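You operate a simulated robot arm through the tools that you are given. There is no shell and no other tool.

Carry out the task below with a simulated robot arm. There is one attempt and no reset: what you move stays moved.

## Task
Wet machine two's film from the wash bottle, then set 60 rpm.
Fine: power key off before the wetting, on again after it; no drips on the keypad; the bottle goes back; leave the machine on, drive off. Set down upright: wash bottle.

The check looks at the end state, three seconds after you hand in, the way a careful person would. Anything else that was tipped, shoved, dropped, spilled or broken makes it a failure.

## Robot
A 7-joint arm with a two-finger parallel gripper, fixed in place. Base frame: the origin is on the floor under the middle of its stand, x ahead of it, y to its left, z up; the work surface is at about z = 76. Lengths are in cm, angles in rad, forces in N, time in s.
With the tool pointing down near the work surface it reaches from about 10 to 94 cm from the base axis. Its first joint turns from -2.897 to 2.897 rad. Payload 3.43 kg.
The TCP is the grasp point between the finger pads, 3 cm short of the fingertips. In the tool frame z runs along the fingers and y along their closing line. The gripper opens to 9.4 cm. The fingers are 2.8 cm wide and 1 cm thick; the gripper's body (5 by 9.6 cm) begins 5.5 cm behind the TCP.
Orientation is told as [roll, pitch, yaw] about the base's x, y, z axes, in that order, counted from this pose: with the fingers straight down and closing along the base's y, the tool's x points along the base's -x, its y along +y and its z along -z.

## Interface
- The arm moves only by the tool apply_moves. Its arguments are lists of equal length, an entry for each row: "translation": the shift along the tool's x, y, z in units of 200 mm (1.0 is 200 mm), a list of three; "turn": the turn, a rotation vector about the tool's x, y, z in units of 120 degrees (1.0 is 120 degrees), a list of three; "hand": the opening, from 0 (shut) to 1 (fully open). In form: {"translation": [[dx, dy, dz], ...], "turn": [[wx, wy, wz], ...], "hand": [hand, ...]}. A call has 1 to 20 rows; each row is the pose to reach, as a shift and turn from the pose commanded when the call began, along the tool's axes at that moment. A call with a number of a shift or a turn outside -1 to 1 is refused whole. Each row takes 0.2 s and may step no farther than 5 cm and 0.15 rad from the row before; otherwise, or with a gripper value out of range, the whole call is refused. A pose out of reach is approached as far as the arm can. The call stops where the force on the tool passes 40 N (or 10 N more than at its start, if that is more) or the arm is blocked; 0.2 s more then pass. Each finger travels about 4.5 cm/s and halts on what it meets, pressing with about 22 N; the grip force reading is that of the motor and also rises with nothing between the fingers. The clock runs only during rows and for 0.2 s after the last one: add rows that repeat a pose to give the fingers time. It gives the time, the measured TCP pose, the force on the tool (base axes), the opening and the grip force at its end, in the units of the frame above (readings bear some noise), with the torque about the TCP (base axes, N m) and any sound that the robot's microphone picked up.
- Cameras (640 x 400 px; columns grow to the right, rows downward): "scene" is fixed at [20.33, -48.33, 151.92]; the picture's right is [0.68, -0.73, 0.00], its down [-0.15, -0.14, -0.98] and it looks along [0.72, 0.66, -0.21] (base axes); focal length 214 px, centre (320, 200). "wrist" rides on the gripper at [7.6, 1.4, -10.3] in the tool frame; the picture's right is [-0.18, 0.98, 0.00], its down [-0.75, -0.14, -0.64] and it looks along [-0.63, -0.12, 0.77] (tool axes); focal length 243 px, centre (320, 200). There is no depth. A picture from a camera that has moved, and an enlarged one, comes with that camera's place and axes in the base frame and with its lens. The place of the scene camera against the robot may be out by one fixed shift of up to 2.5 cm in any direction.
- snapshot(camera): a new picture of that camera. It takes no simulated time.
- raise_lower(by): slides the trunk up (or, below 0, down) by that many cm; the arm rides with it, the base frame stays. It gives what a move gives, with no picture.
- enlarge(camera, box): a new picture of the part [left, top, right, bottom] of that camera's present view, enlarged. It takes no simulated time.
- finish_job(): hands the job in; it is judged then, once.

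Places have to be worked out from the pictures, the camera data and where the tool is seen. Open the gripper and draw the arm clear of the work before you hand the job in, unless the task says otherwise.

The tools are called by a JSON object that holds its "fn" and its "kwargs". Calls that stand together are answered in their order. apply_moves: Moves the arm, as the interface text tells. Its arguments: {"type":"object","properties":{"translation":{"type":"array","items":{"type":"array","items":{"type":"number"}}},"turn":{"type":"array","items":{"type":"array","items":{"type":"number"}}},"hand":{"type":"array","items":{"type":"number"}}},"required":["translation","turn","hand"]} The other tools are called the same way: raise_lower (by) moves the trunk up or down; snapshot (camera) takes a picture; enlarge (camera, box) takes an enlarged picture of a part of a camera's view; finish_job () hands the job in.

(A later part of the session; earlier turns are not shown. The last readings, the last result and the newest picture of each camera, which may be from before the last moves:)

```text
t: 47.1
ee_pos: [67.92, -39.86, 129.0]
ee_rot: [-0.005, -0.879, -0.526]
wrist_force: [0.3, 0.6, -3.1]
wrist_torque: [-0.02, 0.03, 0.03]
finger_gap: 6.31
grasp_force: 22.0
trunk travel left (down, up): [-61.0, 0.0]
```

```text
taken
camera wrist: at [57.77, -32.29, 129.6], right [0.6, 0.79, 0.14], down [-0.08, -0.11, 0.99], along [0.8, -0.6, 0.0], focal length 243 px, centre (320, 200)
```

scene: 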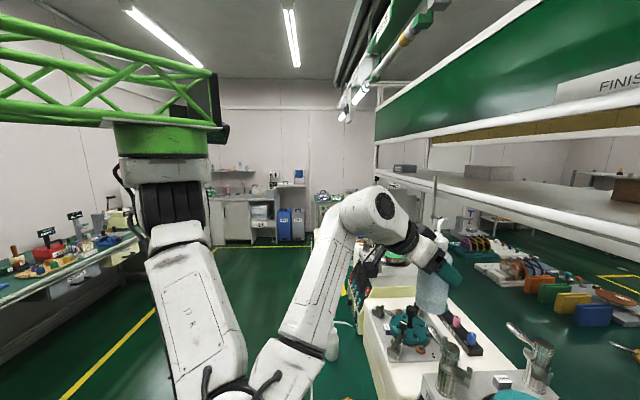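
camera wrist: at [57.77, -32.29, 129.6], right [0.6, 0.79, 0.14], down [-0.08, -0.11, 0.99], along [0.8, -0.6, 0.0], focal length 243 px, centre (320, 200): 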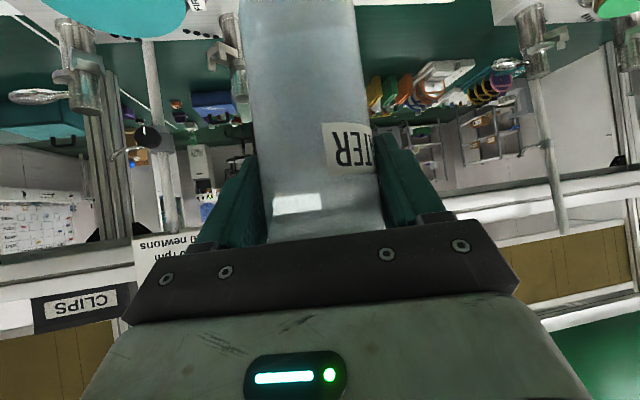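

Still upright and steady. Now I swing the nozzle round to point over the film from the front (bearing −45°), keeping it behind the keypad line all the way.

{"fn": "apply_moves", "kwargs": {"translation": [[0.025, -0.093, 0], [0.049, -0.187, 0], [0.074, -0.28, 0], [0.099, -0.374, -0.001], [0.123, -0.467, -0.002], [0.148, -0.56, -0.002], [0.172, -0.654, -0.003], [0.197, -0.7475, -0.003]], "turn": [[0.0392, 0, 0.0325], [0.0784, 0, 0.065], [0.1176, 0, 0.0975], [0.1569, 0, 0.13], [0.1961, 0, 0.1624], [0.2353, 0, 0.1949], [0.2745, 0, 0.2274], [0.3137, 0, 0.2599]], "hand": [0.63, 0.63, 0.63, 0.63, 0.63, 0.63, 0.63, 0.63]}}

{"fn": "snapshot", "kwargs": {"camera": "scene"}}

{"fn": "snapshot", "kwargs": {"camera": "wrist"}}

```text
t: 48.9
ee_pos: [58.14, -51.47, 126.28]
ee_rot: [-0.002, -0.882, -1.383]
wrist_force: [0.0, 0.3, -3.5]
wrist_torque: [-0.01, 0.01, 0.01]
finger_gap: 6.33
grasp_force: 21.9
trunk travel left (down, up): [-61.0, 0.0]
```

```text
taken
```

scene: 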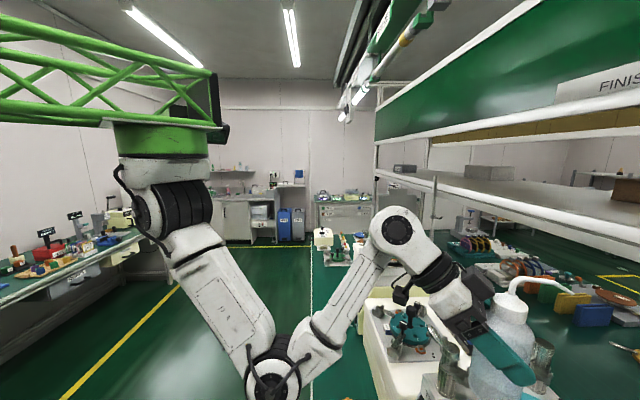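

```text
taken
camera wrist: at [57.3, -38.85, 126.62], right [0.99, 0.07, 0.14], down [-0.14, -0.01, 0.99], along [0.07, -1.0, 0.0], focal length 243 px, centre (320, 200)
```

wrist: 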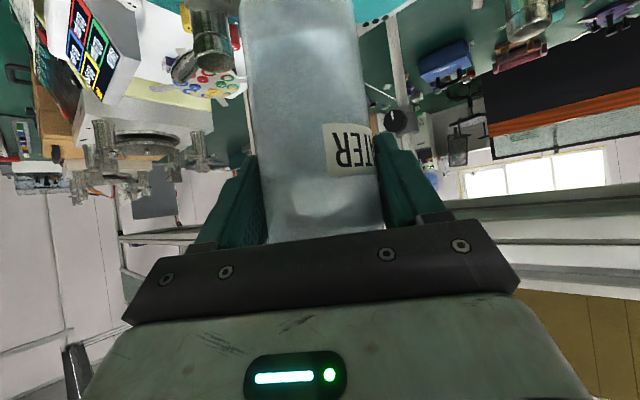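

The nozzle now points over the platen. I zoom in to verify the tip's position before any squeeze or tilt.

{"fn": "enlarge", "kwargs": {"camera": "scene", "box": [420, 260, 640, 400]}}

```text
2.86 times, centred on (530, 330) of scene
camera zoom: at [20.33, -48.33, 151.92], right [0.68, -0.73, 0.0], down [-0.15, -0.14, -0.98], along [0.72, 0.66, -0.21], focal length 613 px, centre (-280, -171)
```

zoom: 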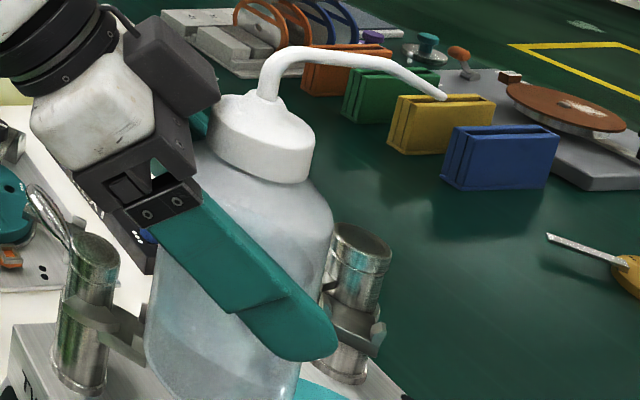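

Tip is over the film's front half, about 26 cm up. I lower 6 cm and tilt the bottle 30° toward the nozzle, the tip staying above the film throughout.

{"fn": "apply_moves", "kwargs": {"translation": [[0.058, 0, 0.048], [0.116, 0, 0.095], [0.174, 0, 0.143], [0.232, 0, 0.19]], "turn": [[0.022, 0.052, -0.0268], [0.0441, 0.104, -0.0536], [0.0661, 0.156, -0.0803], [0.0882, 0.208, -0.1071]], "hand": [0.63, 0.63, 0.63, 0.63]}}

{"fn": "snapshot", "kwargs": {"camera": "scene"}}

{"fn": "enlarge", "kwargs": {"camera": "scene", "box": [420, 260, 640, 400]}}

{"fn": "snapshot", "kwargs": {"camera": "wrist"}}

```text
t: 49.9
ee_pos: [58.13, -51.43, 120.18]
ee_rot: [-0.31, -0.413, -1.188]
wrist_force: [-0.2, 0.0, -2.8]
wrist_torque: [-0.02, -0.05, -0.03]
finger_gap: 6.32
grasp_force: 21.8
trunk travel left (down, up): [-61.0, 0.0]
```

```text
taken
```

scene: 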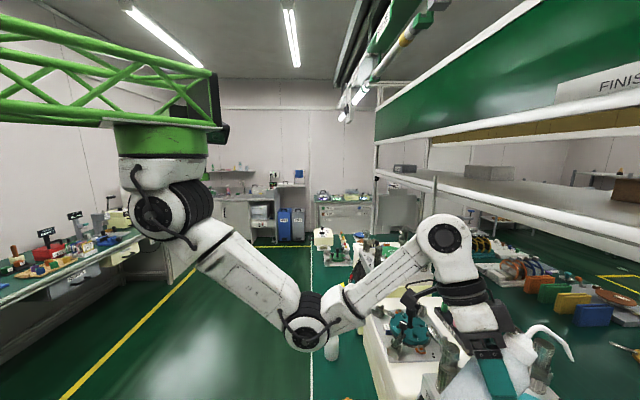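

```text
2.86 times, centred on (530, 330) of scene
camera zoom: at [20.33, -48.33, 151.92], right [0.68, -0.73, 0.0], down [-0.15, -0.14, -0.98], along [0.72, 0.66, -0.21], focal length 613 px, centre (-280, -171)
```

zoom: 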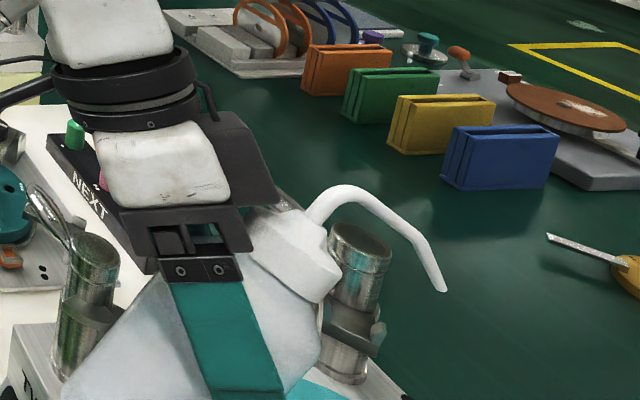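

```text
taken
camera wrist: at [58.45, -39.98, 125.46], right [0.98, 0.08, -0.2], down [0.22, -0.37, 0.9], along [0.0, -0.92, -0.38], focal length 243 px, centre (320, 200)
```

wrist: 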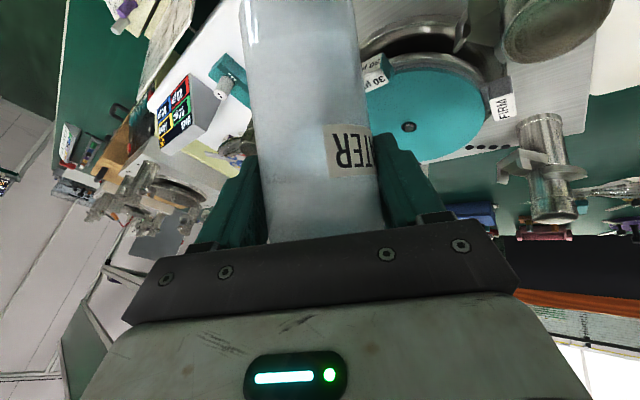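

No water yet at 30°; the tip is right over the film's centre and the film is in clear view. I tilt to 50° while lowering 2 cm more.

{"fn": "apply_moves", "kwargs": {"translation": [[0.0135, 0.009, 0.029], [0.027, 0.019, 0.058], [0.0405, 0.028, 0.087], [0.0405, 0.028, 0.087]], "turn": [[0.0196, 0.0462, -0.0238], [0.0392, 0.0925, -0.0476], [0.0588, 0.1387, -0.0714], [0.0588, 0.1387, -0.0714]], "hand": [0.63, 0.63, 0.63, 0.63]}}

{"fn": "enlarge", "kwargs": {"camera": "scene", "box": [420, 260, 640, 400]}}

{"fn": "snapshot", "kwargs": {"camera": "wrist"}}

```text
t: 50.9
ee_pos: [58.21, -51.59, 118.21]
ee_rot: [-0.444, -0.091, -1.156]
wrist_force: [-0.2, -0.2, -3.6]
wrist_torque: [-0.03, 0.01, 0.02]
finger_gap: 6.31
grasp_force: 21.8
trunk travel left (down, up): [-61.0, 0.0]
```

```text
2.86 times, centred on (530, 330) of scene
camera zoom: at [20.33, -48.33, 151.92], right [0.68, -0.73, 0.0], down [-0.15, -0.14, -0.98], along [0.72, 0.66, -0.21], focal length 613 px, centre (-280, -171)
```

zoom: 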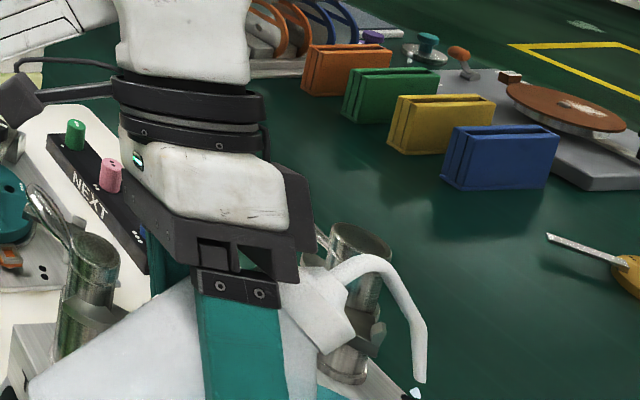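

```text
taken
camera wrist: at [60.1, -41.66, 125.93], right [0.9, 0.16, -0.4], down [0.41, -0.57, 0.71], along [-0.12, -0.8, -0.58], focal length 243 px, centre (320, 200)
```

wrist: 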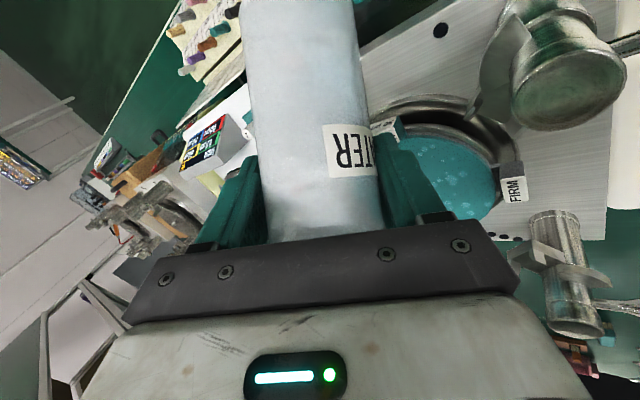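

A drop is falling from the tip and the film shows wet spots: tilting pours. I look closely at the film.

{"fn": "enlarge", "kwargs": {"camera": "wrist", "box": [360, 80, 560, 230]}}

```text
2.67 times, centred on (460, 155) of wrist
camera zoom: at [60.1, -41.66, 125.93], right [0.9, 0.16, -0.4], down [0.41, -0.57, 0.71], along [-0.12, -0.8, -0.58], focal length 647 px, centre (-53, 320)
```

zoom: 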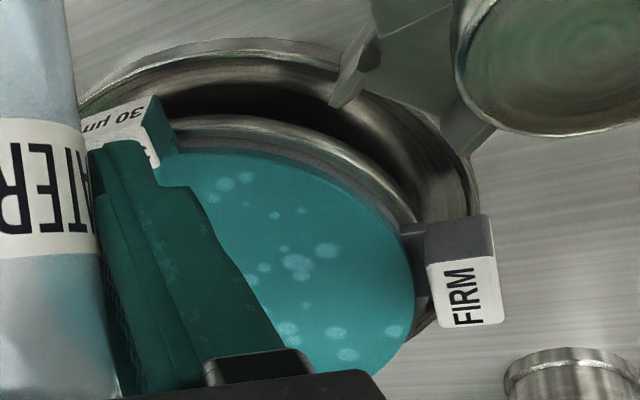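

Droplets are spread over the film. I hold the pour about one more second and compare.

{"fn": "apply_moves", "kwargs": {"translation": [[0, 0, 0], [0, 0, 0], [0, 0, 0], [0, 0, 0]], "turn": [[0, 0, 0], [0, 0, 0], [0, 0, 0], [0, 0, 0]], "hand": [0.63, 0.63, 0.63, 0.63]}}

{"fn": "enlarge", "kwargs": {"camera": "wrist", "box": [360, 80, 560, 230]}}

{"fn": "enlarge", "kwargs": {"camera": "scene", "box": [420, 260, 640, 400]}}

```text
t: 51.9
ee_pos: [58.24, -51.48, 118.21]
ee_rot: [-0.443, -0.093, -1.159]
wrist_force: [0.3, -0.2, -2.3]
wrist_torque: [-0.01, -0.03, -0.01]
finger_gap: 6.32
grasp_force: 22.3
trunk travel left (down, up): [-61.0, 0.0]
```

```text
2.67 times, centred on (460, 155) of wrist
camera zoom: at [60.09, -41.67, 125.92], right [0.9, 0.15, -0.4], down [0.41, -0.57, 0.71], along [-0.12, -0.8, -0.58], focal length 647 px, centre (-53, 320)
```

zoom: 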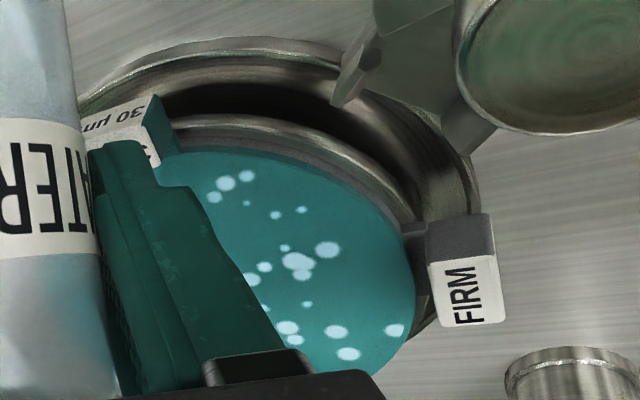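

```text
2.86 times, centred on (530, 330) of scene
camera zoom: at [20.33, -48.33, 151.92], right [0.68, -0.73, 0.0], down [-0.15, -0.14, -0.98], along [0.72, 0.66, -0.21], focal length 613 px, centre (-280, -171)
```

zoom: 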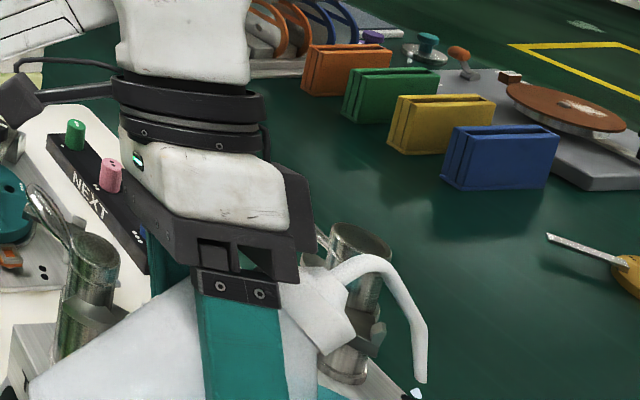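

The wetting is now distinct and even. I bring the bottle back upright over the film, raising it as I go.

{"fn": "apply_moves", "kwargs": {"translation": [[0, 0, 0], [-0.003, -0.014, -0.03], [-0.009, -0.043, -0.09], [-0.016, -0.073, -0.154], [-0.023, -0.106, -0.223], [-0.03, -0.139, -0.292], [-0.037, -0.171, -0.36]], "turn": [[-0.021, -0.0495, 0.0255], [-0.042, -0.099, 0.051], [-0.063, -0.1486, 0.0765], [-0.084, -0.1981, 0.1021], [-0.105, -0.2476, 0.1276], [-0.126, -0.2972, 0.1531], [-0.147, -0.3467, 0.1786]], "hand": [0.63, 0.63, 0.63, 0.63, 0.63, 0.63, 0.63]}}

{"fn": "enlarge", "kwargs": {"camera": "scene", "box": [420, 260, 640, 400]}}

{"fn": "snapshot", "kwargs": {"camera": "wrist"}}

```text
t: 53.5
ee_pos: [58.28, -51.4, 126.31]
ee_rot: [0.002, -0.885, -1.383]
wrist_force: [0.3, -0.9, -2.6]
wrist_torque: [0.0, 0.01, -0.02]
finger_gap: 6.29
grasp_force: 22.0
trunk travel left (down, up): [-61.0, 0.0]
```

```text
2.86 times, centred on (530, 330) of scene
camera zoom: at [20.33, -48.33, 151.92], right [0.68, -0.73, 0.0], down [-0.15, -0.14, -0.98], along [0.72, 0.66, -0.21], focal length 613 px, centre (-280, -171)
```

zoom: 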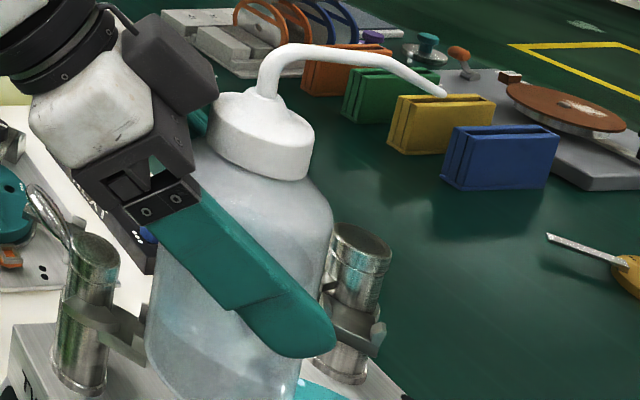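

```text
taken
camera wrist: at [57.33, -38.79, 126.68], right [0.99, 0.07, 0.14], down [-0.14, -0.01, 0.99], along [0.07, -1.0, 0.0], focal length 243 px, centre (320, 200)
```

wrist: 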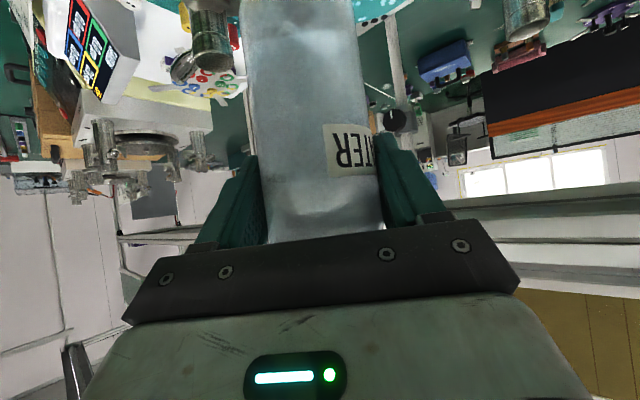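

Upright again with no further drops. I retrace the same route: first back over the front-left post.

{"fn": "apply_moves", "kwargs": {"translation": [[0.025, 0.073, -0.057], [0.05, 0.145, -0.114], [0.074, 0.218, -0.17], [0.099, 0.29, -0.227], [0.124, 0.363, -0.284], [0.149, 0.436, -0.341], [0.173, 0.508, -0.398], [0.198, 0.581, -0.4546]], "turn": [[-0.0396, 0, -0.0324], [-0.0792, 0, -0.0648], [-0.1187, 0, -0.0972], [-0.1583, 0, -0.1296], [-0.1979, 0, -0.162], [-0.2375, 0, -0.1944], [-0.277, 0, -0.2268], [-0.3166, 0, -0.2592]], "hand": [0.63, 0.63, 0.63, 0.63, 0.63, 0.63, 0.63, 0.63]}}

{"fn": "snapshot", "kwargs": {"camera": "wrist"}}

```text
t: 55.3
ee_pos: [67.89, -39.97, 128.92]
ee_rot: [0.001, -0.883, -0.525]
wrist_force: [-0.4, 0.9, -1.9]
wrist_torque: [0.01, 0.01, 0.0]
finger_gap: 6.3
grasp_force: 22.6
trunk travel left (down, up): [-61.0, 0.0]
```

```text
taken
camera wrist: at [57.6, -32.47, 129.4], right [0.59, 0.79, 0.14], down [-0.09, -0.11, 0.99], along [0.8, -0.6, 0.0], focal length 243 px, centre (320, 200)
```

wrist: 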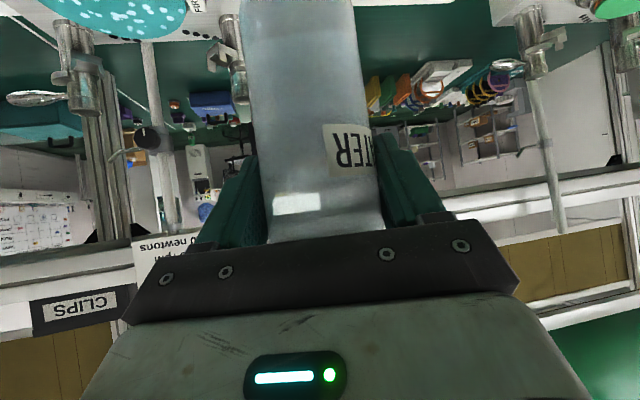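

Wet film seen again from here, all clear. Next leg back over the middle box with the yaw returned to +8°.

{"fn": "apply_moves", "kwargs": {"translation": [[0.0175, 0.1016, -0.003], [0.035, 0.203, -0.006], [0.0525, 0.305, -0.0095], [0.07, 0.406, -0.0127], [0.0875, 0.508, -0.016], [0.105, 0.61, -0.019], [0.1225, 0.711, -0.022], [0.14, 0.8127, -0.0254]], "turn": [[-0.0307, 0, -0.0252], [-0.0614, 0, -0.0505], [-0.0921, 0, -0.0757], [-0.1229, 0, -0.101], [-0.1536, 0, -0.1262], [-0.1843, 0, -0.1514], [-0.215, 0, -0.1767], [-0.2457, 0, -0.2019]], "hand": [0.63, 0.63, 0.63, 0.63, 0.63, 0.63, 0.63, 0.63]}}

{"fn": "snapshot", "kwargs": {"camera": "scene"}}

```text
t: 57.1
ee_pos: [74.16, -24.71, 126.96]
ee_rot: [0.0, -0.882, 0.142]
wrist_force: [0.4, 0.1, -2.8]
wrist_torque: [0.01, 0.02, -0.01]
finger_gap: 6.28
grasp_force: 22.0
trunk travel left (down, up): [-61.0, 0.0]
```

```text
taken
```

scene: 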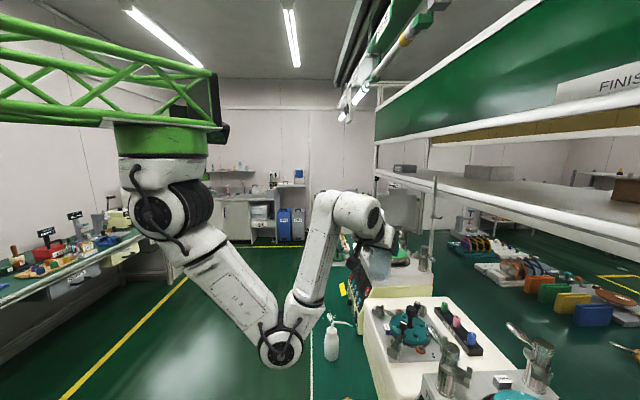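

All fine. I come back down along the same slant to above the bottle's place.

{"fn": "apply_moves", "kwargs": {"translation": [[0.098, 0.055, 0.04], [0.196, 0.109, 0.081], [0.294, 0.164, 0.121], [0.392, 0.2185, 0.1615], [0.489, 0.273, 0.202], [0.587, 0.328, 0.242], [0.685, 0.382, 0.283], [0.783, 0.437, 0.323]], "turn": [[0, 0, 0], [0, 0, 0], [0, 0, 0], [0, 0, 0], [0, 0, 0], [0, 0, 0], [0, 0, 0], [0, 0, 0]], "hand": [0.63, 0.63, 0.63, 0.63, 0.63, 0.63, 0.63, 0.63]}}

{"fn": "snapshot", "kwargs": {"camera": "scene"}}

{"fn": "snapshot", "kwargs": {"camera": "wrist"}}

```text
t: 58.9
ee_pos: [68.0, -16.83, 110.81]
ee_rot: [-0.001, -0.883, 0.139]
wrist_force: [0.1, 0.0, -3.7]
wrist_torque: [0.01, -0.01, 0.0]
finger_gap: 6.3
grasp_force: 21.9
trunk travel left (down, up): [-61.0, 0.0]
```

```text
taken
```

scene: 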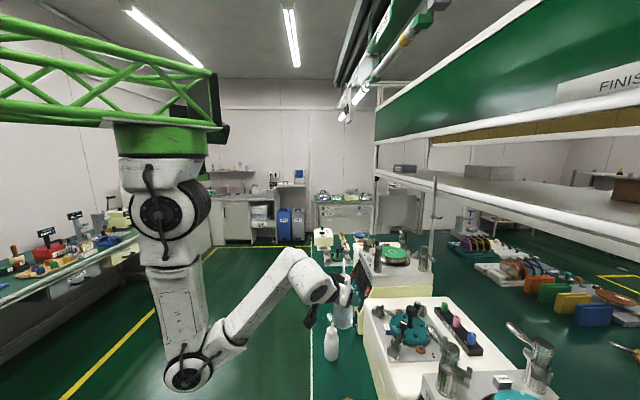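

```text
taken
camera wrist: at [55.24, -17.32, 111.35], right [-0.02, 0.99, 0.14], down [0.0, -0.14, 0.99], along [1.0, 0.02, 0.0], focal length 243 px, centre (320, 200)
```

wrist: 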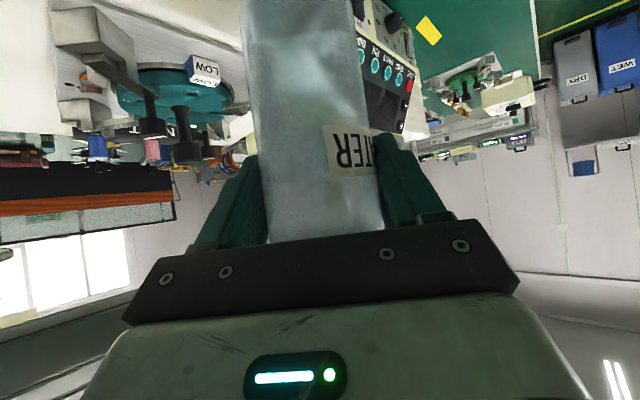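

Back above the spot. I lower the bottle halfway and check that the arm tracks correctly.

{"fn": "apply_moves", "kwargs": {"translation": [[0.094, 0, 0.078], [0.188, 0, 0.157], [0.282, 0, 0.235], [0.377, 0, 0.313], [0.47, 0, 0.392]], "turn": [[0, 0, 0], [0, 0, 0], [0, 0, 0], [0, 0, 0], [0, 0, 0]], "hand": [0.63, 0.63, 0.63, 0.63, 0.63]}}

{"fn": "snapshot", "kwargs": {"camera": "scene"}}

{"fn": "snapshot", "kwargs": {"camera": "wrist"}}

```text
t: 60.1
ee_pos: [68.01, -16.78, 98.71]
ee_rot: [-0.002, -0.885, 0.142]
wrist_force: [-0.3, -0.1, -3.6]
wrist_torque: [-0.02, 0.03, 0.02]
finger_gap: 6.32
grasp_force: 22.1
trunk travel left (down, up): [-61.0, 0.0]
```

```text
taken
```

scene: 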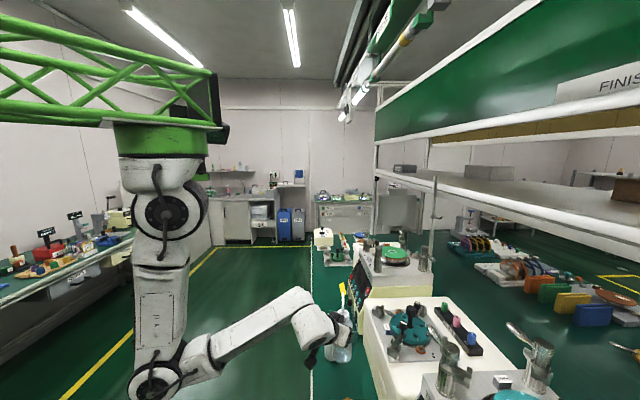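

```text
taken
camera wrist: at [55.34, -17.33, 99.09], right [-0.02, 0.99, 0.14], down [0.0, -0.14, 0.99], along [1.0, 0.02, 0.0], focal length 243 px, centre (320, 200)
```

wrist: 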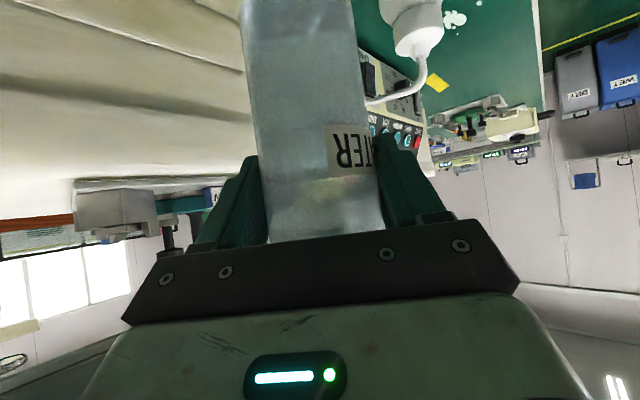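

Tracking well and the neighbour bottle is clear. I lower to just above the bench.

{"fn": "apply_moves", "kwargs": {"translation": [[0.095, 0, 0.08], [0.19, 0, 0.159], [0.285, 0, 0.239], [0.38, 0, 0.318], [0.43, 0, 0.36], [0.4755, 0, 0.398]], "turn": [[0, 0, 0], [0, 0, 0], [0, 0, 0], [0, 0, 0], [0, 0, 0], [0, 0, 0]], "hand": [0.63, 0.63, 0.63, 0.63, 0.63, 0.63]}}

{"fn": "enlarge", "kwargs": {"camera": "scene", "box": [260, 270, 410, 400]}}

```text
t: 61.5
ee_pos: [68.13, -16.77, 86.15]
ee_rot: [0.001, -0.884, 0.138]
wrist_force: [0.2, 0.5, -2.9]
wrist_torque: [-0.01, -0.03, -0.01]
finger_gap: 6.29
grasp_force: 21.7
trunk travel left (down, up): [-61.0, 0.0]
```

```text
3.08 times, centred on (335, 335) of scene
camera zoom: at [20.33, -48.33, 151.92], right [0.68, -0.73, 0.0], down [-0.15, -0.14, -0.98], along [0.72, 0.66, -0.21], focal length 660 px, centre (274, -215)
```

zoom: 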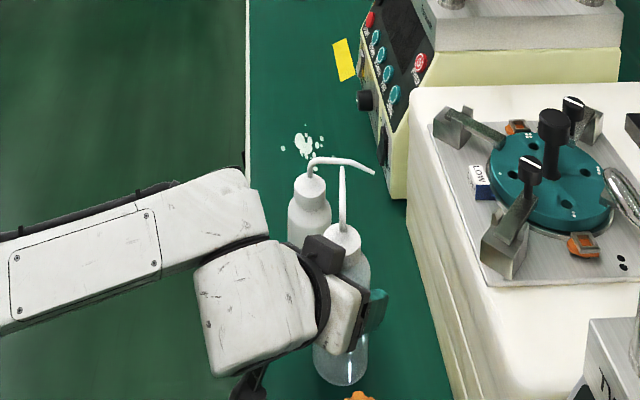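

About 0.7 cm remains. I ease it down and watch the weight come off.

{"fn": "apply_moves", "kwargs": {"translation": [[0.0116, 0, 0.0095], [0.0232, 0, 0.019], [0.0232, 0, 0.019]], "turn": [[0, 0, 0], [0, 0, 0], [0, 0, 0]], "hand": [0.63, 0.63, 0.63]}}

```text
t: 62.3
ee_pos: [68.12, -16.72, 85.66]
ee_rot: [-0.001, -0.884, 0.14]
wrist_force: [-0.9, 0.9, -2.8]
wrist_torque: [0.01, -0.01, 0.01]
finger_gap: 6.3
grasp_force: 22.1
trunk travel left (down, up): [-61.0, 0.0]
```

{"fn": "apply_moves", "kwargs": {"translation": [[0.006, 0, 0.005], [0.0116, 0, 0.0095], [0.0116, 0, 0.0095]], "turn": [[0, 0, 0], [0, 0, 0], [0, 0, 0]], "hand": [0.63, 0.63, 0.63]}}

```text
t: 63.1
ee_pos: [68.16, -16.67, 85.42]
ee_rot: [0.0, -0.884, 0.139]
wrist_force: [0.0, 0.0, 1.8]
wrist_torque: [0.04, 0.19, 0.02]
finger_gap: 6.28
grasp_force: 22.3
trunk travel left (down, up): [-61.0, 0.0]
```

The bottle is now resting on the bench (force turned to +1.8 N). I open the fingers gently.

{"fn": "apply_moves", "kwargs": {"translation": [[0, 0, 0], [0, 0, 0], [0, 0, 0], [0, 0, 0], [0, 0, 0], [0, 0, 0]], "turn": [[0, 0, 0], [0, 0, 0], [0, 0, 0], [0, 0, 0], [0, 0, 0], [0, 0, 0]], "hand": [0.68, 0.72, 0.8, 0.9, 1, 1]}}

{"fn": "snapshot", "kwargs": {"camera": "wrist"}}

{"fn": "enlarge", "kwargs": {"camera": "scene", "box": [260, 270, 410, 400]}}

```text
t: 64.5
ee_pos: [68.15, -16.8, 85.36]
ee_rot: [0.002, -0.883, 0.14]
wrist_force: [0.0, -0.4, -0.6]
wrist_torque: [0.02, 0.01, -0.02]
finger_gap: 9.41
grasp_force: 0.1
trunk travel left (down, up): [-61.0, 0.0]
```

```text
taken
camera wrist: at [55.45, -17.25, 85.8], right [-0.02, 0.99, 0.14], down [0.0, -0.14, 0.99], along [1.0, 0.02, 0.0], focal length 243 px, centre (320, 200)
```

wrist: 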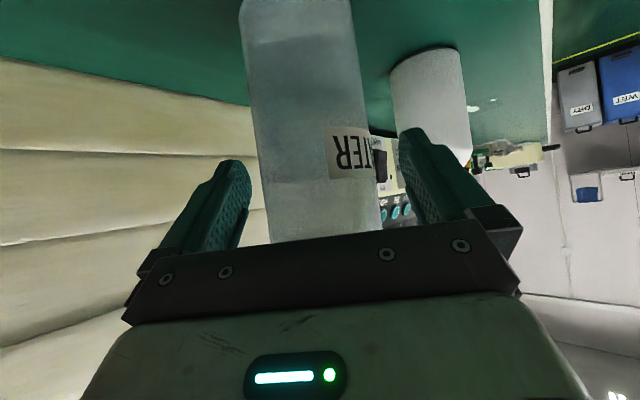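

```text
3.08 times, centred on (335, 335) of scene
camera zoom: at [20.33, -48.33, 151.92], right [0.68, -0.73, 0.0], down [-0.15, -0.14, -0.98], along [0.72, 0.66, -0.21], focal length 660 px, centre (274, -215)
```

zoom: 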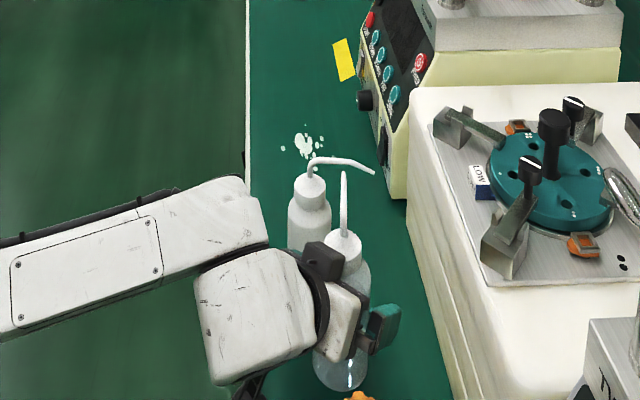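

Released and standing upright where it was. I withdraw straight up, the way I came in.

{"fn": "apply_moves", "kwargs": {"translation": [[-0.06, 0, -0.05], [-0.15, 0, -0.125], [-0.27, 0, -0.222], [-0.4, 0, -0.329], [-0.53, 0, -0.436], [-0.65, 0, -0.534], [-0.7726, 0, -0.635]], "turn": [[0, 0, 0], [0, 0, 0], [0, 0, 0], [0, 0, 0], [0, 0, 0], [0, 0, 0], [0, 0, 0]], "hand": [1, 1, 1, 1, 1, 1, 1]}}

{"fn": "snapshot", "kwargs": {"camera": "scene"}}

{"fn": "enlarge", "kwargs": {"camera": "scene", "box": [280, 270, 410, 400]}}

```text
t: 66.1
ee_pos: [68.05, -16.63, 105.32]
ee_rot: [0.0, -0.884, 0.138]
wrist_force: [0.8, -0.3, -0.1]
wrist_torque: [-0.02, 0.03, 0.03]
finger_gap: 9.41
grasp_force: 0.0
trunk travel left (down, up): [-61.0, 0.0]
```

```text
taken
```

scene: 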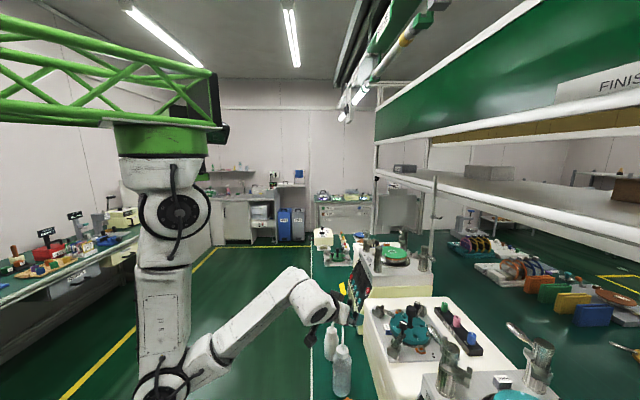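

```text
3.08 times, centred on (345, 335) of scene
camera zoom: at [20.33, -48.33, 151.92], right [0.68, -0.73, 0.0], down [-0.15, -0.14, -0.98], along [0.72, 0.66, -0.21], focal length 660 px, centre (243, -215)
```

zoom: 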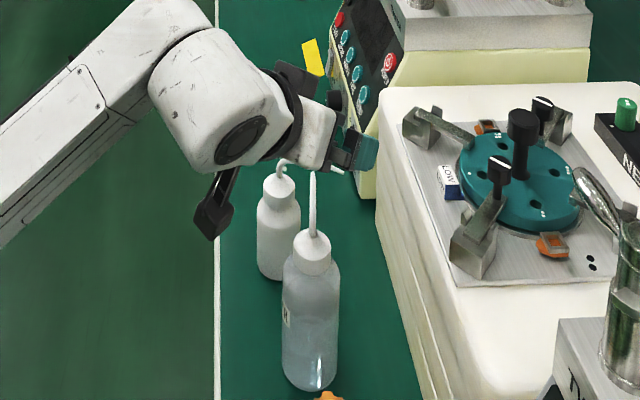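

The bottle stands upright at its old spot, with the wet film behind us. Now I close the hand and head back toward the POWER key, keeping clear of the driver.

{"fn": "apply_moves", "kwargs": {"translation": [[0.08, -0.1, -0.08], [0.16, -0.19, -0.163], [0.243, -0.29, -0.244], [0.323, -0.387, -0.326], [0.404, -0.483, -0.407], [0.485, -0.58, -0.4885]], "turn": [[0.0331, 0, 0.0272], [0.0662, 0, 0.0543], [0.0993, 0, 0.0815], [0.1324, 0, 0.1086], [0.1655, 0, 0.1358], [0.1986, 0, 0.1629]], "hand": [0.8, 0.6, 0.4, 0.2, 0, 0]}}

{"fn": "snapshot", "kwargs": {"camera": "scene"}}

{"fn": "snapshot", "kwargs": {"camera": "wrist"}}

```text
t: 67.5
ee_pos: [56.29, -30.06, 104.01]
ee_rot: [0.0, -0.884, -0.401]
wrist_force: [0.0, 0.0, -0.3]
wrist_torque: [0.02, 0.01, -0.04]
finger_gap: 0.0
grasp_force: 21.5
trunk travel left (down, up): [-61.0, 0.0]
```

```text
taken
```

scene: 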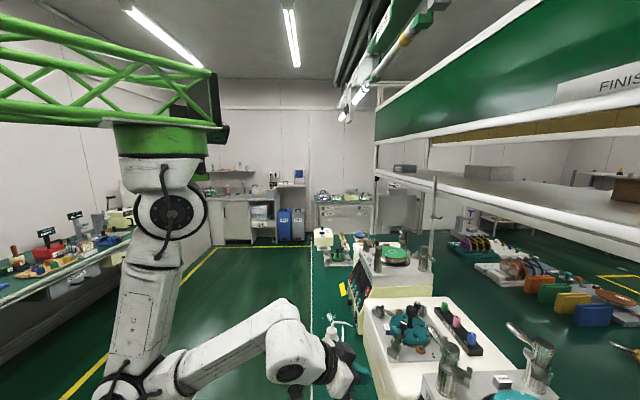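

```text
taken
camera wrist: at [45.11, -24.0, 104.48], right [0.49, 0.86, 0.14], down [-0.07, -0.12, 0.99], along [0.87, -0.49, 0.0], focal length 243 px, centre (320, 200)
```

wrist: 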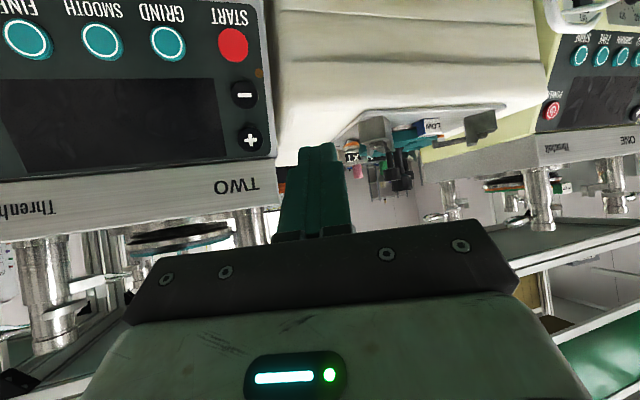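

Clear. I slide right along the front of machine two's panel, turning the tool square to it.

{"fn": "apply_moves", "kwargs": {"translation": [[0.037, -0.166, -0.005], [0.073, -0.331, -0.011], [0.11, -0.497, -0.016], [0.147, -0.662, -0.022], [0.183, -0.828, -0.027], [0.22, -0.9935, -0.0325]], "turn": [[0.0233, 0, 0.0191], [0.0467, 0, 0.0383], [0.07, 0, 0.0574], [0.0933, 0, 0.0765], [0.1167, 0, 0.0957], [0.14, 0, 0.1148]], "hand": [0, 0, 0, 0, 0, 0]}}

{"fn": "snapshot", "kwargs": {"camera": "scene"}}

{"fn": "snapshot", "kwargs": {"camera": "wrist"}}

```text
t: 68.9
ee_pos: [45.47, -47.21, 101.22]
ee_rot: [-0.001, -0.882, -0.776]
wrist_force: [0.1, 0.8, 0.6]
wrist_torque: [0.0, -0.01, -0.03]
finger_gap: 0.02
grasp_force: 22.2
trunk travel left (down, up): [-61.0, 0.0]
```

```text
taken
```

scene: 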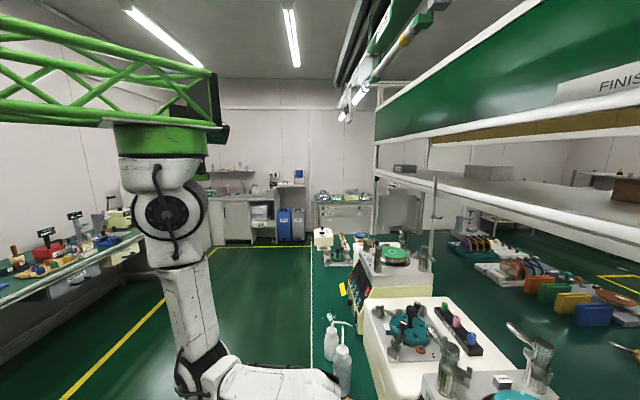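

```text
taken
camera wrist: at [37.43, -37.38, 101.6], right [0.77, 0.62, 0.14], down [-0.11, -0.09, 0.99], along [0.62, -0.78, 0.0], focal length 243 px, centre (320, 200)
```

wrist: 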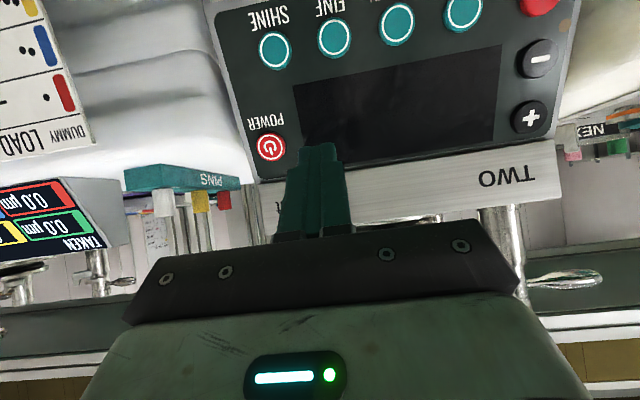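

The keypad is dry. I go to the same pre-press pose in front of POWER as before.

{"fn": "apply_moves", "kwargs": {"translation": [[0.002, -0.083, 0.05], [0.004, -0.165, 0.105], [0.0055, -0.2475, 0.1586]], "turn": [[0, -0.04, 0], [0, -0.08, 0], [0, -0.121, 0]], "hand": [0, 0, 0]}}

{"fn": "snapshot", "kwargs": {"camera": "wrist"}}

```text
t: 69.7
ee_pos: [43.8, -52.44, 99.03]
ee_rot: [-0.003, -1.138, -0.776]
wrist_force: [0.3, -0.5, 0.1]
wrist_torque: [0.0, -0.02, 0.0]
finger_gap: 0.0
grasp_force: 22.2
trunk travel left (down, up): [-61.0, 0.0]
```

```text
taken
camera wrist: at [35.93, -42.8, 96.22], right [0.74, 0.65, 0.17], down [-0.29, 0.09, 0.95], along [0.6, -0.76, 0.25], focal length 243 px, centre (320, 200)
```

wrist: 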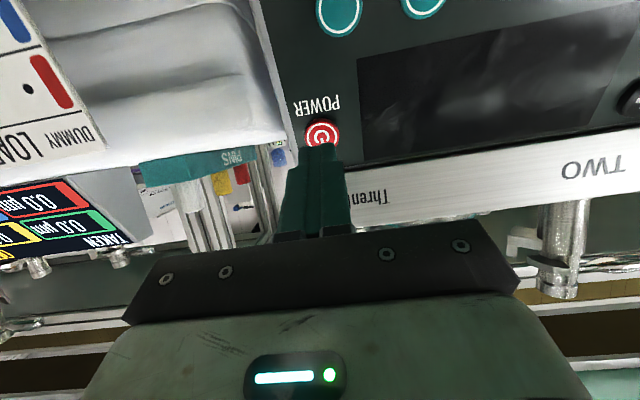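

Same picture as the first press. I press POWER exactly as before.

{"fn": "apply_moves", "kwargs": {"translation": [[0, 0, 0.06], [0, 0, 0.12], [0, 0, 0.16], [0, 0, 0.175], [0, 0, 0.175]], "turn": [[0, 0, 0], [0, 0, 0], [0, 0, 0], [0, 0, 0], [0, 0, 0]], "hand": [0, 0, 0, 0, 0]}}

{"fn": "snapshot", "kwargs": {"camera": "wrist"}}

```text
t: 70.9
ee_pos: [46.02, -54.65, 97.5]
ee_rot: [-0.001, -1.137, -0.775]
wrist_force: [-2.5, 3.2, 1.0]
wrist_torque: [-0.07, 0.01, 0.05]
finger_gap: 0.0
grasp_force: 22.4
trunk travel left (down, up): [-61.0, 0.0]
heard: click
```

```text
taken
camera wrist: at [38.14, -44.98, 94.76], right [0.74, 0.65, 0.17], down [-0.29, 0.09, 0.95], along [0.6, -0.76, 0.25], focal length 243 px, centre (320, 200)
```

wrist: 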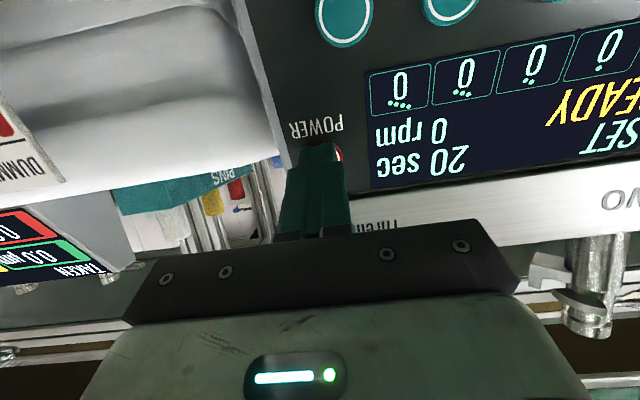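

Click heard and the display is back: "SET READY 20 sec 0 rpm". I back off along the tool axis.

{"fn": "apply_moves", "kwargs": {"translation": [[0, 0, -0.08], [0, 0, -0.18], [0, 0, -0.29], [0, 0, -0.4]], "turn": [[0, 0, 0], [0, 0, 0], [0, 0, 0], [0, 0, 0]], "hand": [0, 0, 0, 0]}}

{"fn": "snapshot", "kwargs": {"camera": "wrist"}}

```text
t: 71.9
ee_pos: [40.85, -49.47, 100.89]
ee_rot: [0.001, -1.137, -0.776]
wrist_force: [-0.5, -0.1, 0.5]
wrist_torque: [0.0, -0.04, 0.0]
finger_gap: 0.0
grasp_force: 22.0
trunk travel left (down, up): [-61.0, 0.0]
```

```text
taken
camera wrist: at [33.0, -39.83, 98.11], right [0.74, 0.65, 0.17], down [-0.29, 0.09, 0.95], along [0.6, -0.76, 0.25], focal length 243 px, centre (320, 200)
```

wrist: 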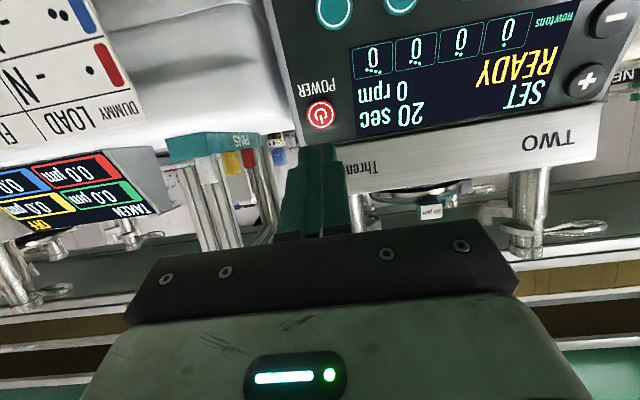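

I drop down in front of the panel's lower strip, offset to the right, for a clear square look at the dial.

{"fn": "apply_moves", "kwargs": {"translation": [[0.13, 0.035, -0.03], [0.28, 0.08, -0.03], [0.43, 0.12, -0.02], [0.59, 0.165, 0.0], [0.753, 0.2085, 0.027]], "turn": [[0, 0.022, 0], [0, 0.045, 0], [0, 0.068, 0], [0, 0.09, 0], [0, 0.113, 0]], "hand": [0, 0, 0, 0, 0]}}

{"fn": "snapshot", "kwargs": {"camera": "wrist"}}

{"fn": "snapshot", "kwargs": {"camera": "scene"}}

```text
t: 73.1
ee_pos: [39.35, -42.55, 86.91]
ee_rot: [-0.002, -0.9, -0.776]
wrist_force: [0.2, 0.0, 0.0]
wrist_torque: [0.01, -0.01, 0.0]
finger_gap: 0.02
grasp_force: 21.6
trunk travel left (down, up): [-61.0, 0.0]
```

```text
taken
camera wrist: at [31.47, -32.67, 87.14], right [0.77, 0.62, 0.14], down [-0.12, -0.08, 0.99], along [0.63, -0.78, 0.02], focal length 243 px, centre (320, 200)
```

wrist: 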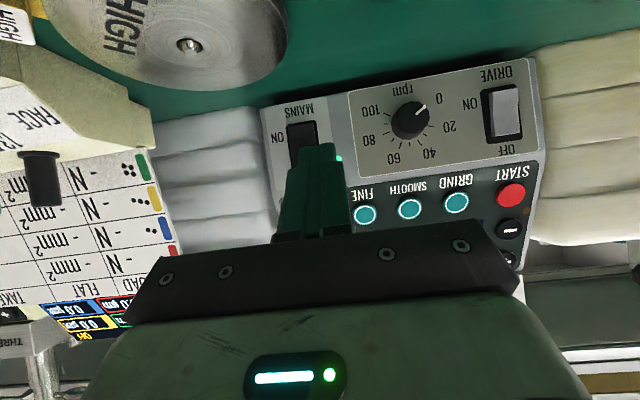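

```text
taken
```

scene: 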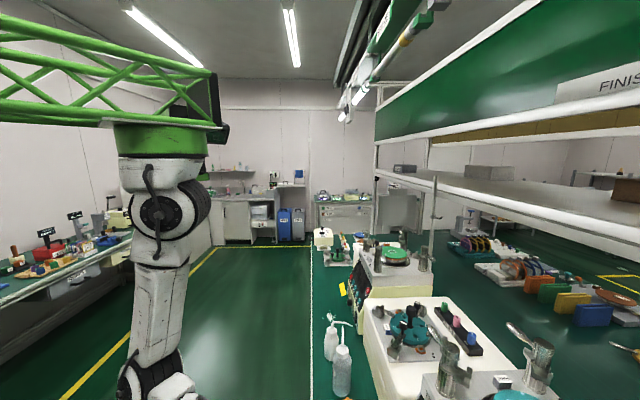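

{"fn": "enlarge", "kwargs": {"camera": "wrist", "box": [340, 60, 540, 190]}}

{"fn": "enlarge", "kwargs": {"camera": "wrist", "box": [250, 50, 560, 260]}}

```text
3.08 times, centred on (440, 125) of wrist
camera zoom: at [31.47, -32.67, 87.14], right [0.77, 0.62, 0.14], down [-0.12, -0.08, 0.99], along [0.63, -0.78, 0.02], focal length 746 px, centre (-49, 431)
```

zoom: 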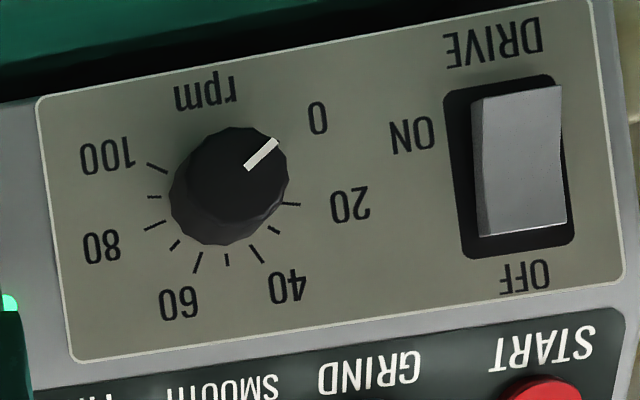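

```text
1.90 times, centred on (405, 155) of wrist
camera zoom: at [31.47, -32.67, 87.14], right [0.77, 0.62, 0.14], down [-0.12, -0.08, 0.99], along [0.63, -0.78, 0.02], focal length 462 px, centre (158, 286)
```

zoom: 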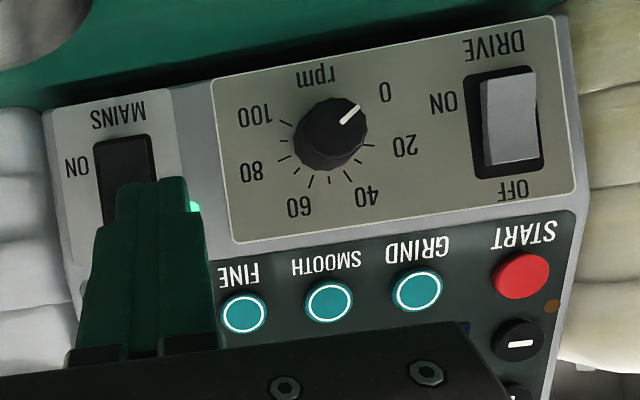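

The ticks show a 240° dial (2.4° per rpm), so 60 rpm is 144° clockwise from 0; its strip is nearly vertical with the dial axis at about (53.7, −45.2, 81.4). To keep the wrist camera off the bench I need the hand rolled sideways, so I test rolling −60° here in free space.

{"fn": "apply_moves", "kwargs": {"translation": [[0, 0, 0], [0, 0, 0], [0, 0, 0], [0, 0, 0], [0, 0, 0], [0, 0, 0], [0, 0, 0], [0, 0, 0]], "turn": [[0, 0, -0.0625], [0, 0, -0.125], [0, 0, -0.1875], [0, 0, -0.25], [0, 0, -0.3125], [0, 0, -0.375], [0, 0, -0.4375], [0, 0, -0.5]], "hand": [0, 0, 0, 0, 0, 0, 0, 0]}}

{"fn": "snapshot", "kwargs": {"camera": "scene"}}

{"fn": "snapshot", "kwargs": {"camera": "wrist"}}

```text
t: 74.9
ee_pos: [39.59, -42.52, 87.09]
ee_rot: [-0.83, -0.401, 0.453]
wrist_force: [-0.6, 0.8, -0.2]
wrist_torque: [-0.03, 0.02, -0.01]
finger_gap: 0.02
grasp_force: 22.2
trunk travel left (down, up): [-61.0, 0.0]
```

```text
taken
```

scene: 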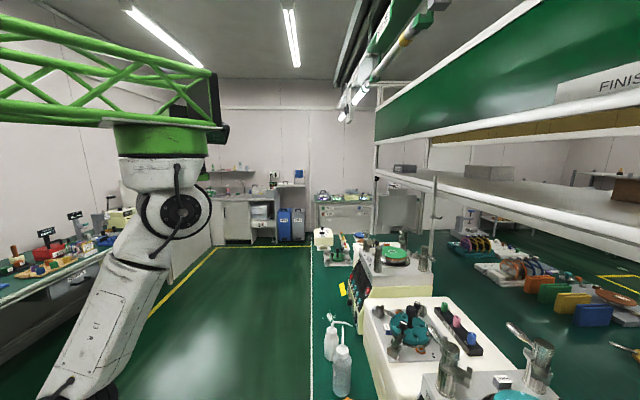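

```text
taken
camera wrist: at [27.58, -39.0, 89.28], right [0.12, 0.79, -0.6], down [0.27, 0.55, 0.79], along [0.96, -0.25, -0.15], focal length 243 px, centre (320, 200)
```

wrist: 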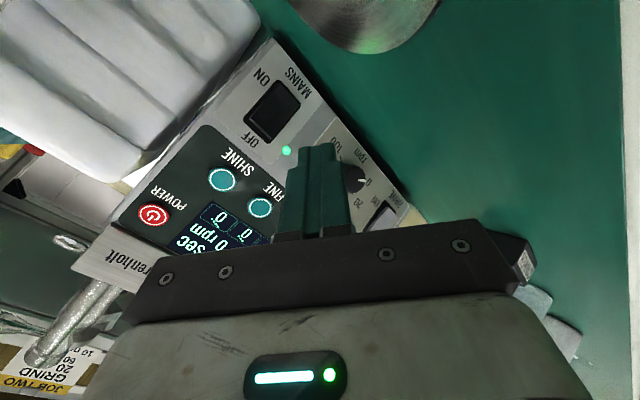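

That worked. I continue the roll by another −70° to find the usable range.

{"fn": "apply_moves", "kwargs": {"translation": [[0, 0, 0], [0, 0, 0], [0, 0, 0], [0, 0, 0], [0, 0, 0], [0, 0, 0], [0, 0, 0], [0, 0, 0], [0, 0, 0]], "turn": [[0, 0, -0.065], [0, 0, -0.13], [0, 0, -0.195], [0, 0, -0.26], [0, 0, -0.325], [0, 0, -0.39], [0, 0, -0.455], [0, 0, -0.52], [0, 0, -0.583]], "hand": [0, 0, 0, 0, 0, 0, 0, 0, 0]}}

{"fn": "snapshot", "kwargs": {"camera": "scene"}}

{"fn": "snapshot", "kwargs": {"camera": "wrist"}}

```text
t: 76.9
ee_pos: [39.69, -42.55, 86.98]
ee_rot: [-0.768, 0.528, 1.277]
wrist_force: [0.4, 0.6, -0.7]
wrist_torque: [0.02, 0.02, 0.0]
finger_gap: 0.0
grasp_force: 21.6
trunk travel left (down, up): [-61.0, 0.0]
```

```text
taken
```

scene: 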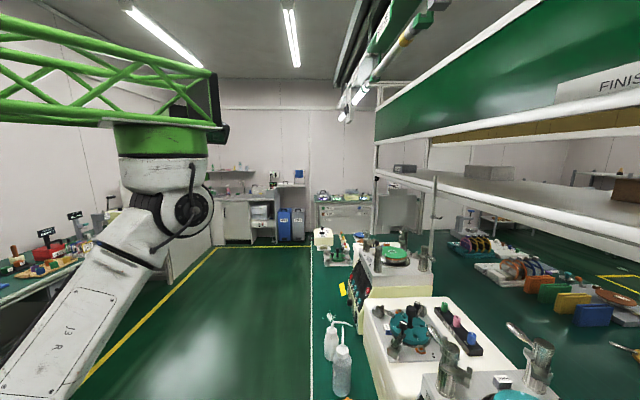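

```text
taken
camera wrist: at [30.93, -43.42, 96.18], right [-0.73, 0.03, -0.68], down [-0.06, 0.99, 0.1], along [0.68, 0.12, -0.72], focal length 243 px, centre (320, 200)
```

wrist: 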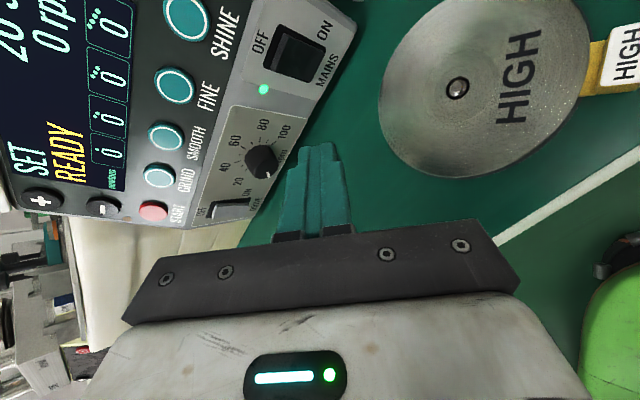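

The roll range is ample: at −130° the camera sits above-right and even sees dial and display. I now pitch the tool to 80° and move to about 7 cm in front of the dial with the hand partly open.

{"fn": "apply_moves", "kwargs": {"translation": [[-0.095, -0.042, 0.043], [-0.19, -0.085, 0.086], [-0.285, -0.128, 0.129], [-0.38, -0.17, 0.172], [-0.38, -0.17, 0.172]], "turn": [[0.0454, 0.0381, 0], [0.0907, 0.0762, 0], [0.1361, 0.1142, 0], [0.1814, 0.1523, 0], [0.1814, 0.1523, 0]], "hand": [0.2, 0.4, 0.55, 0.55, 0.55]}}

{"fn": "snapshot", "kwargs": {"camera": "wrist"}}

{"fn": "snapshot", "kwargs": {"camera": "scene"}}

```text
t: 78.1
ee_pos: [46.27, -37.69, 83.1]
ee_rot: [-1.347, 0.685, 0.937]
wrist_force: [-0.4, 0.1, 0.0]
wrist_torque: [0.03, 0.0, 0.02]
finger_gap: 5.17
grasp_force: 0.1
trunk travel left (down, up): [-61.0, 0.0]
```

```text
taken
camera wrist: at [34.82, -35.99, 88.4], right [-0.45, -0.24, -0.86], down [-0.03, 0.97, -0.26], along [0.89, -0.09, -0.44], focal length 243 px, centre (320, 200)
```

wrist: 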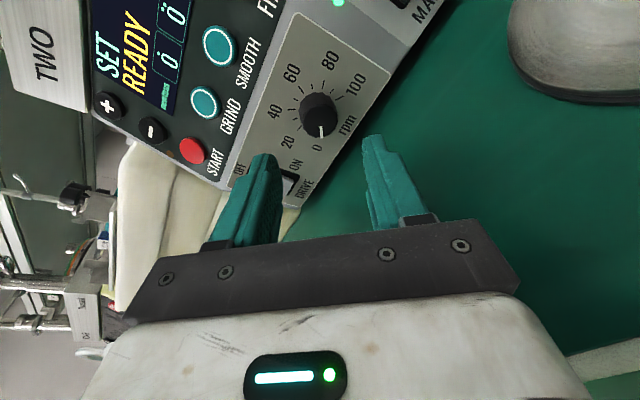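

```text
taken
```

scene: 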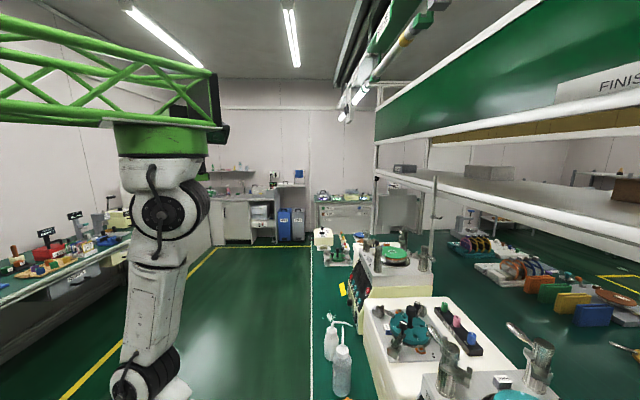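

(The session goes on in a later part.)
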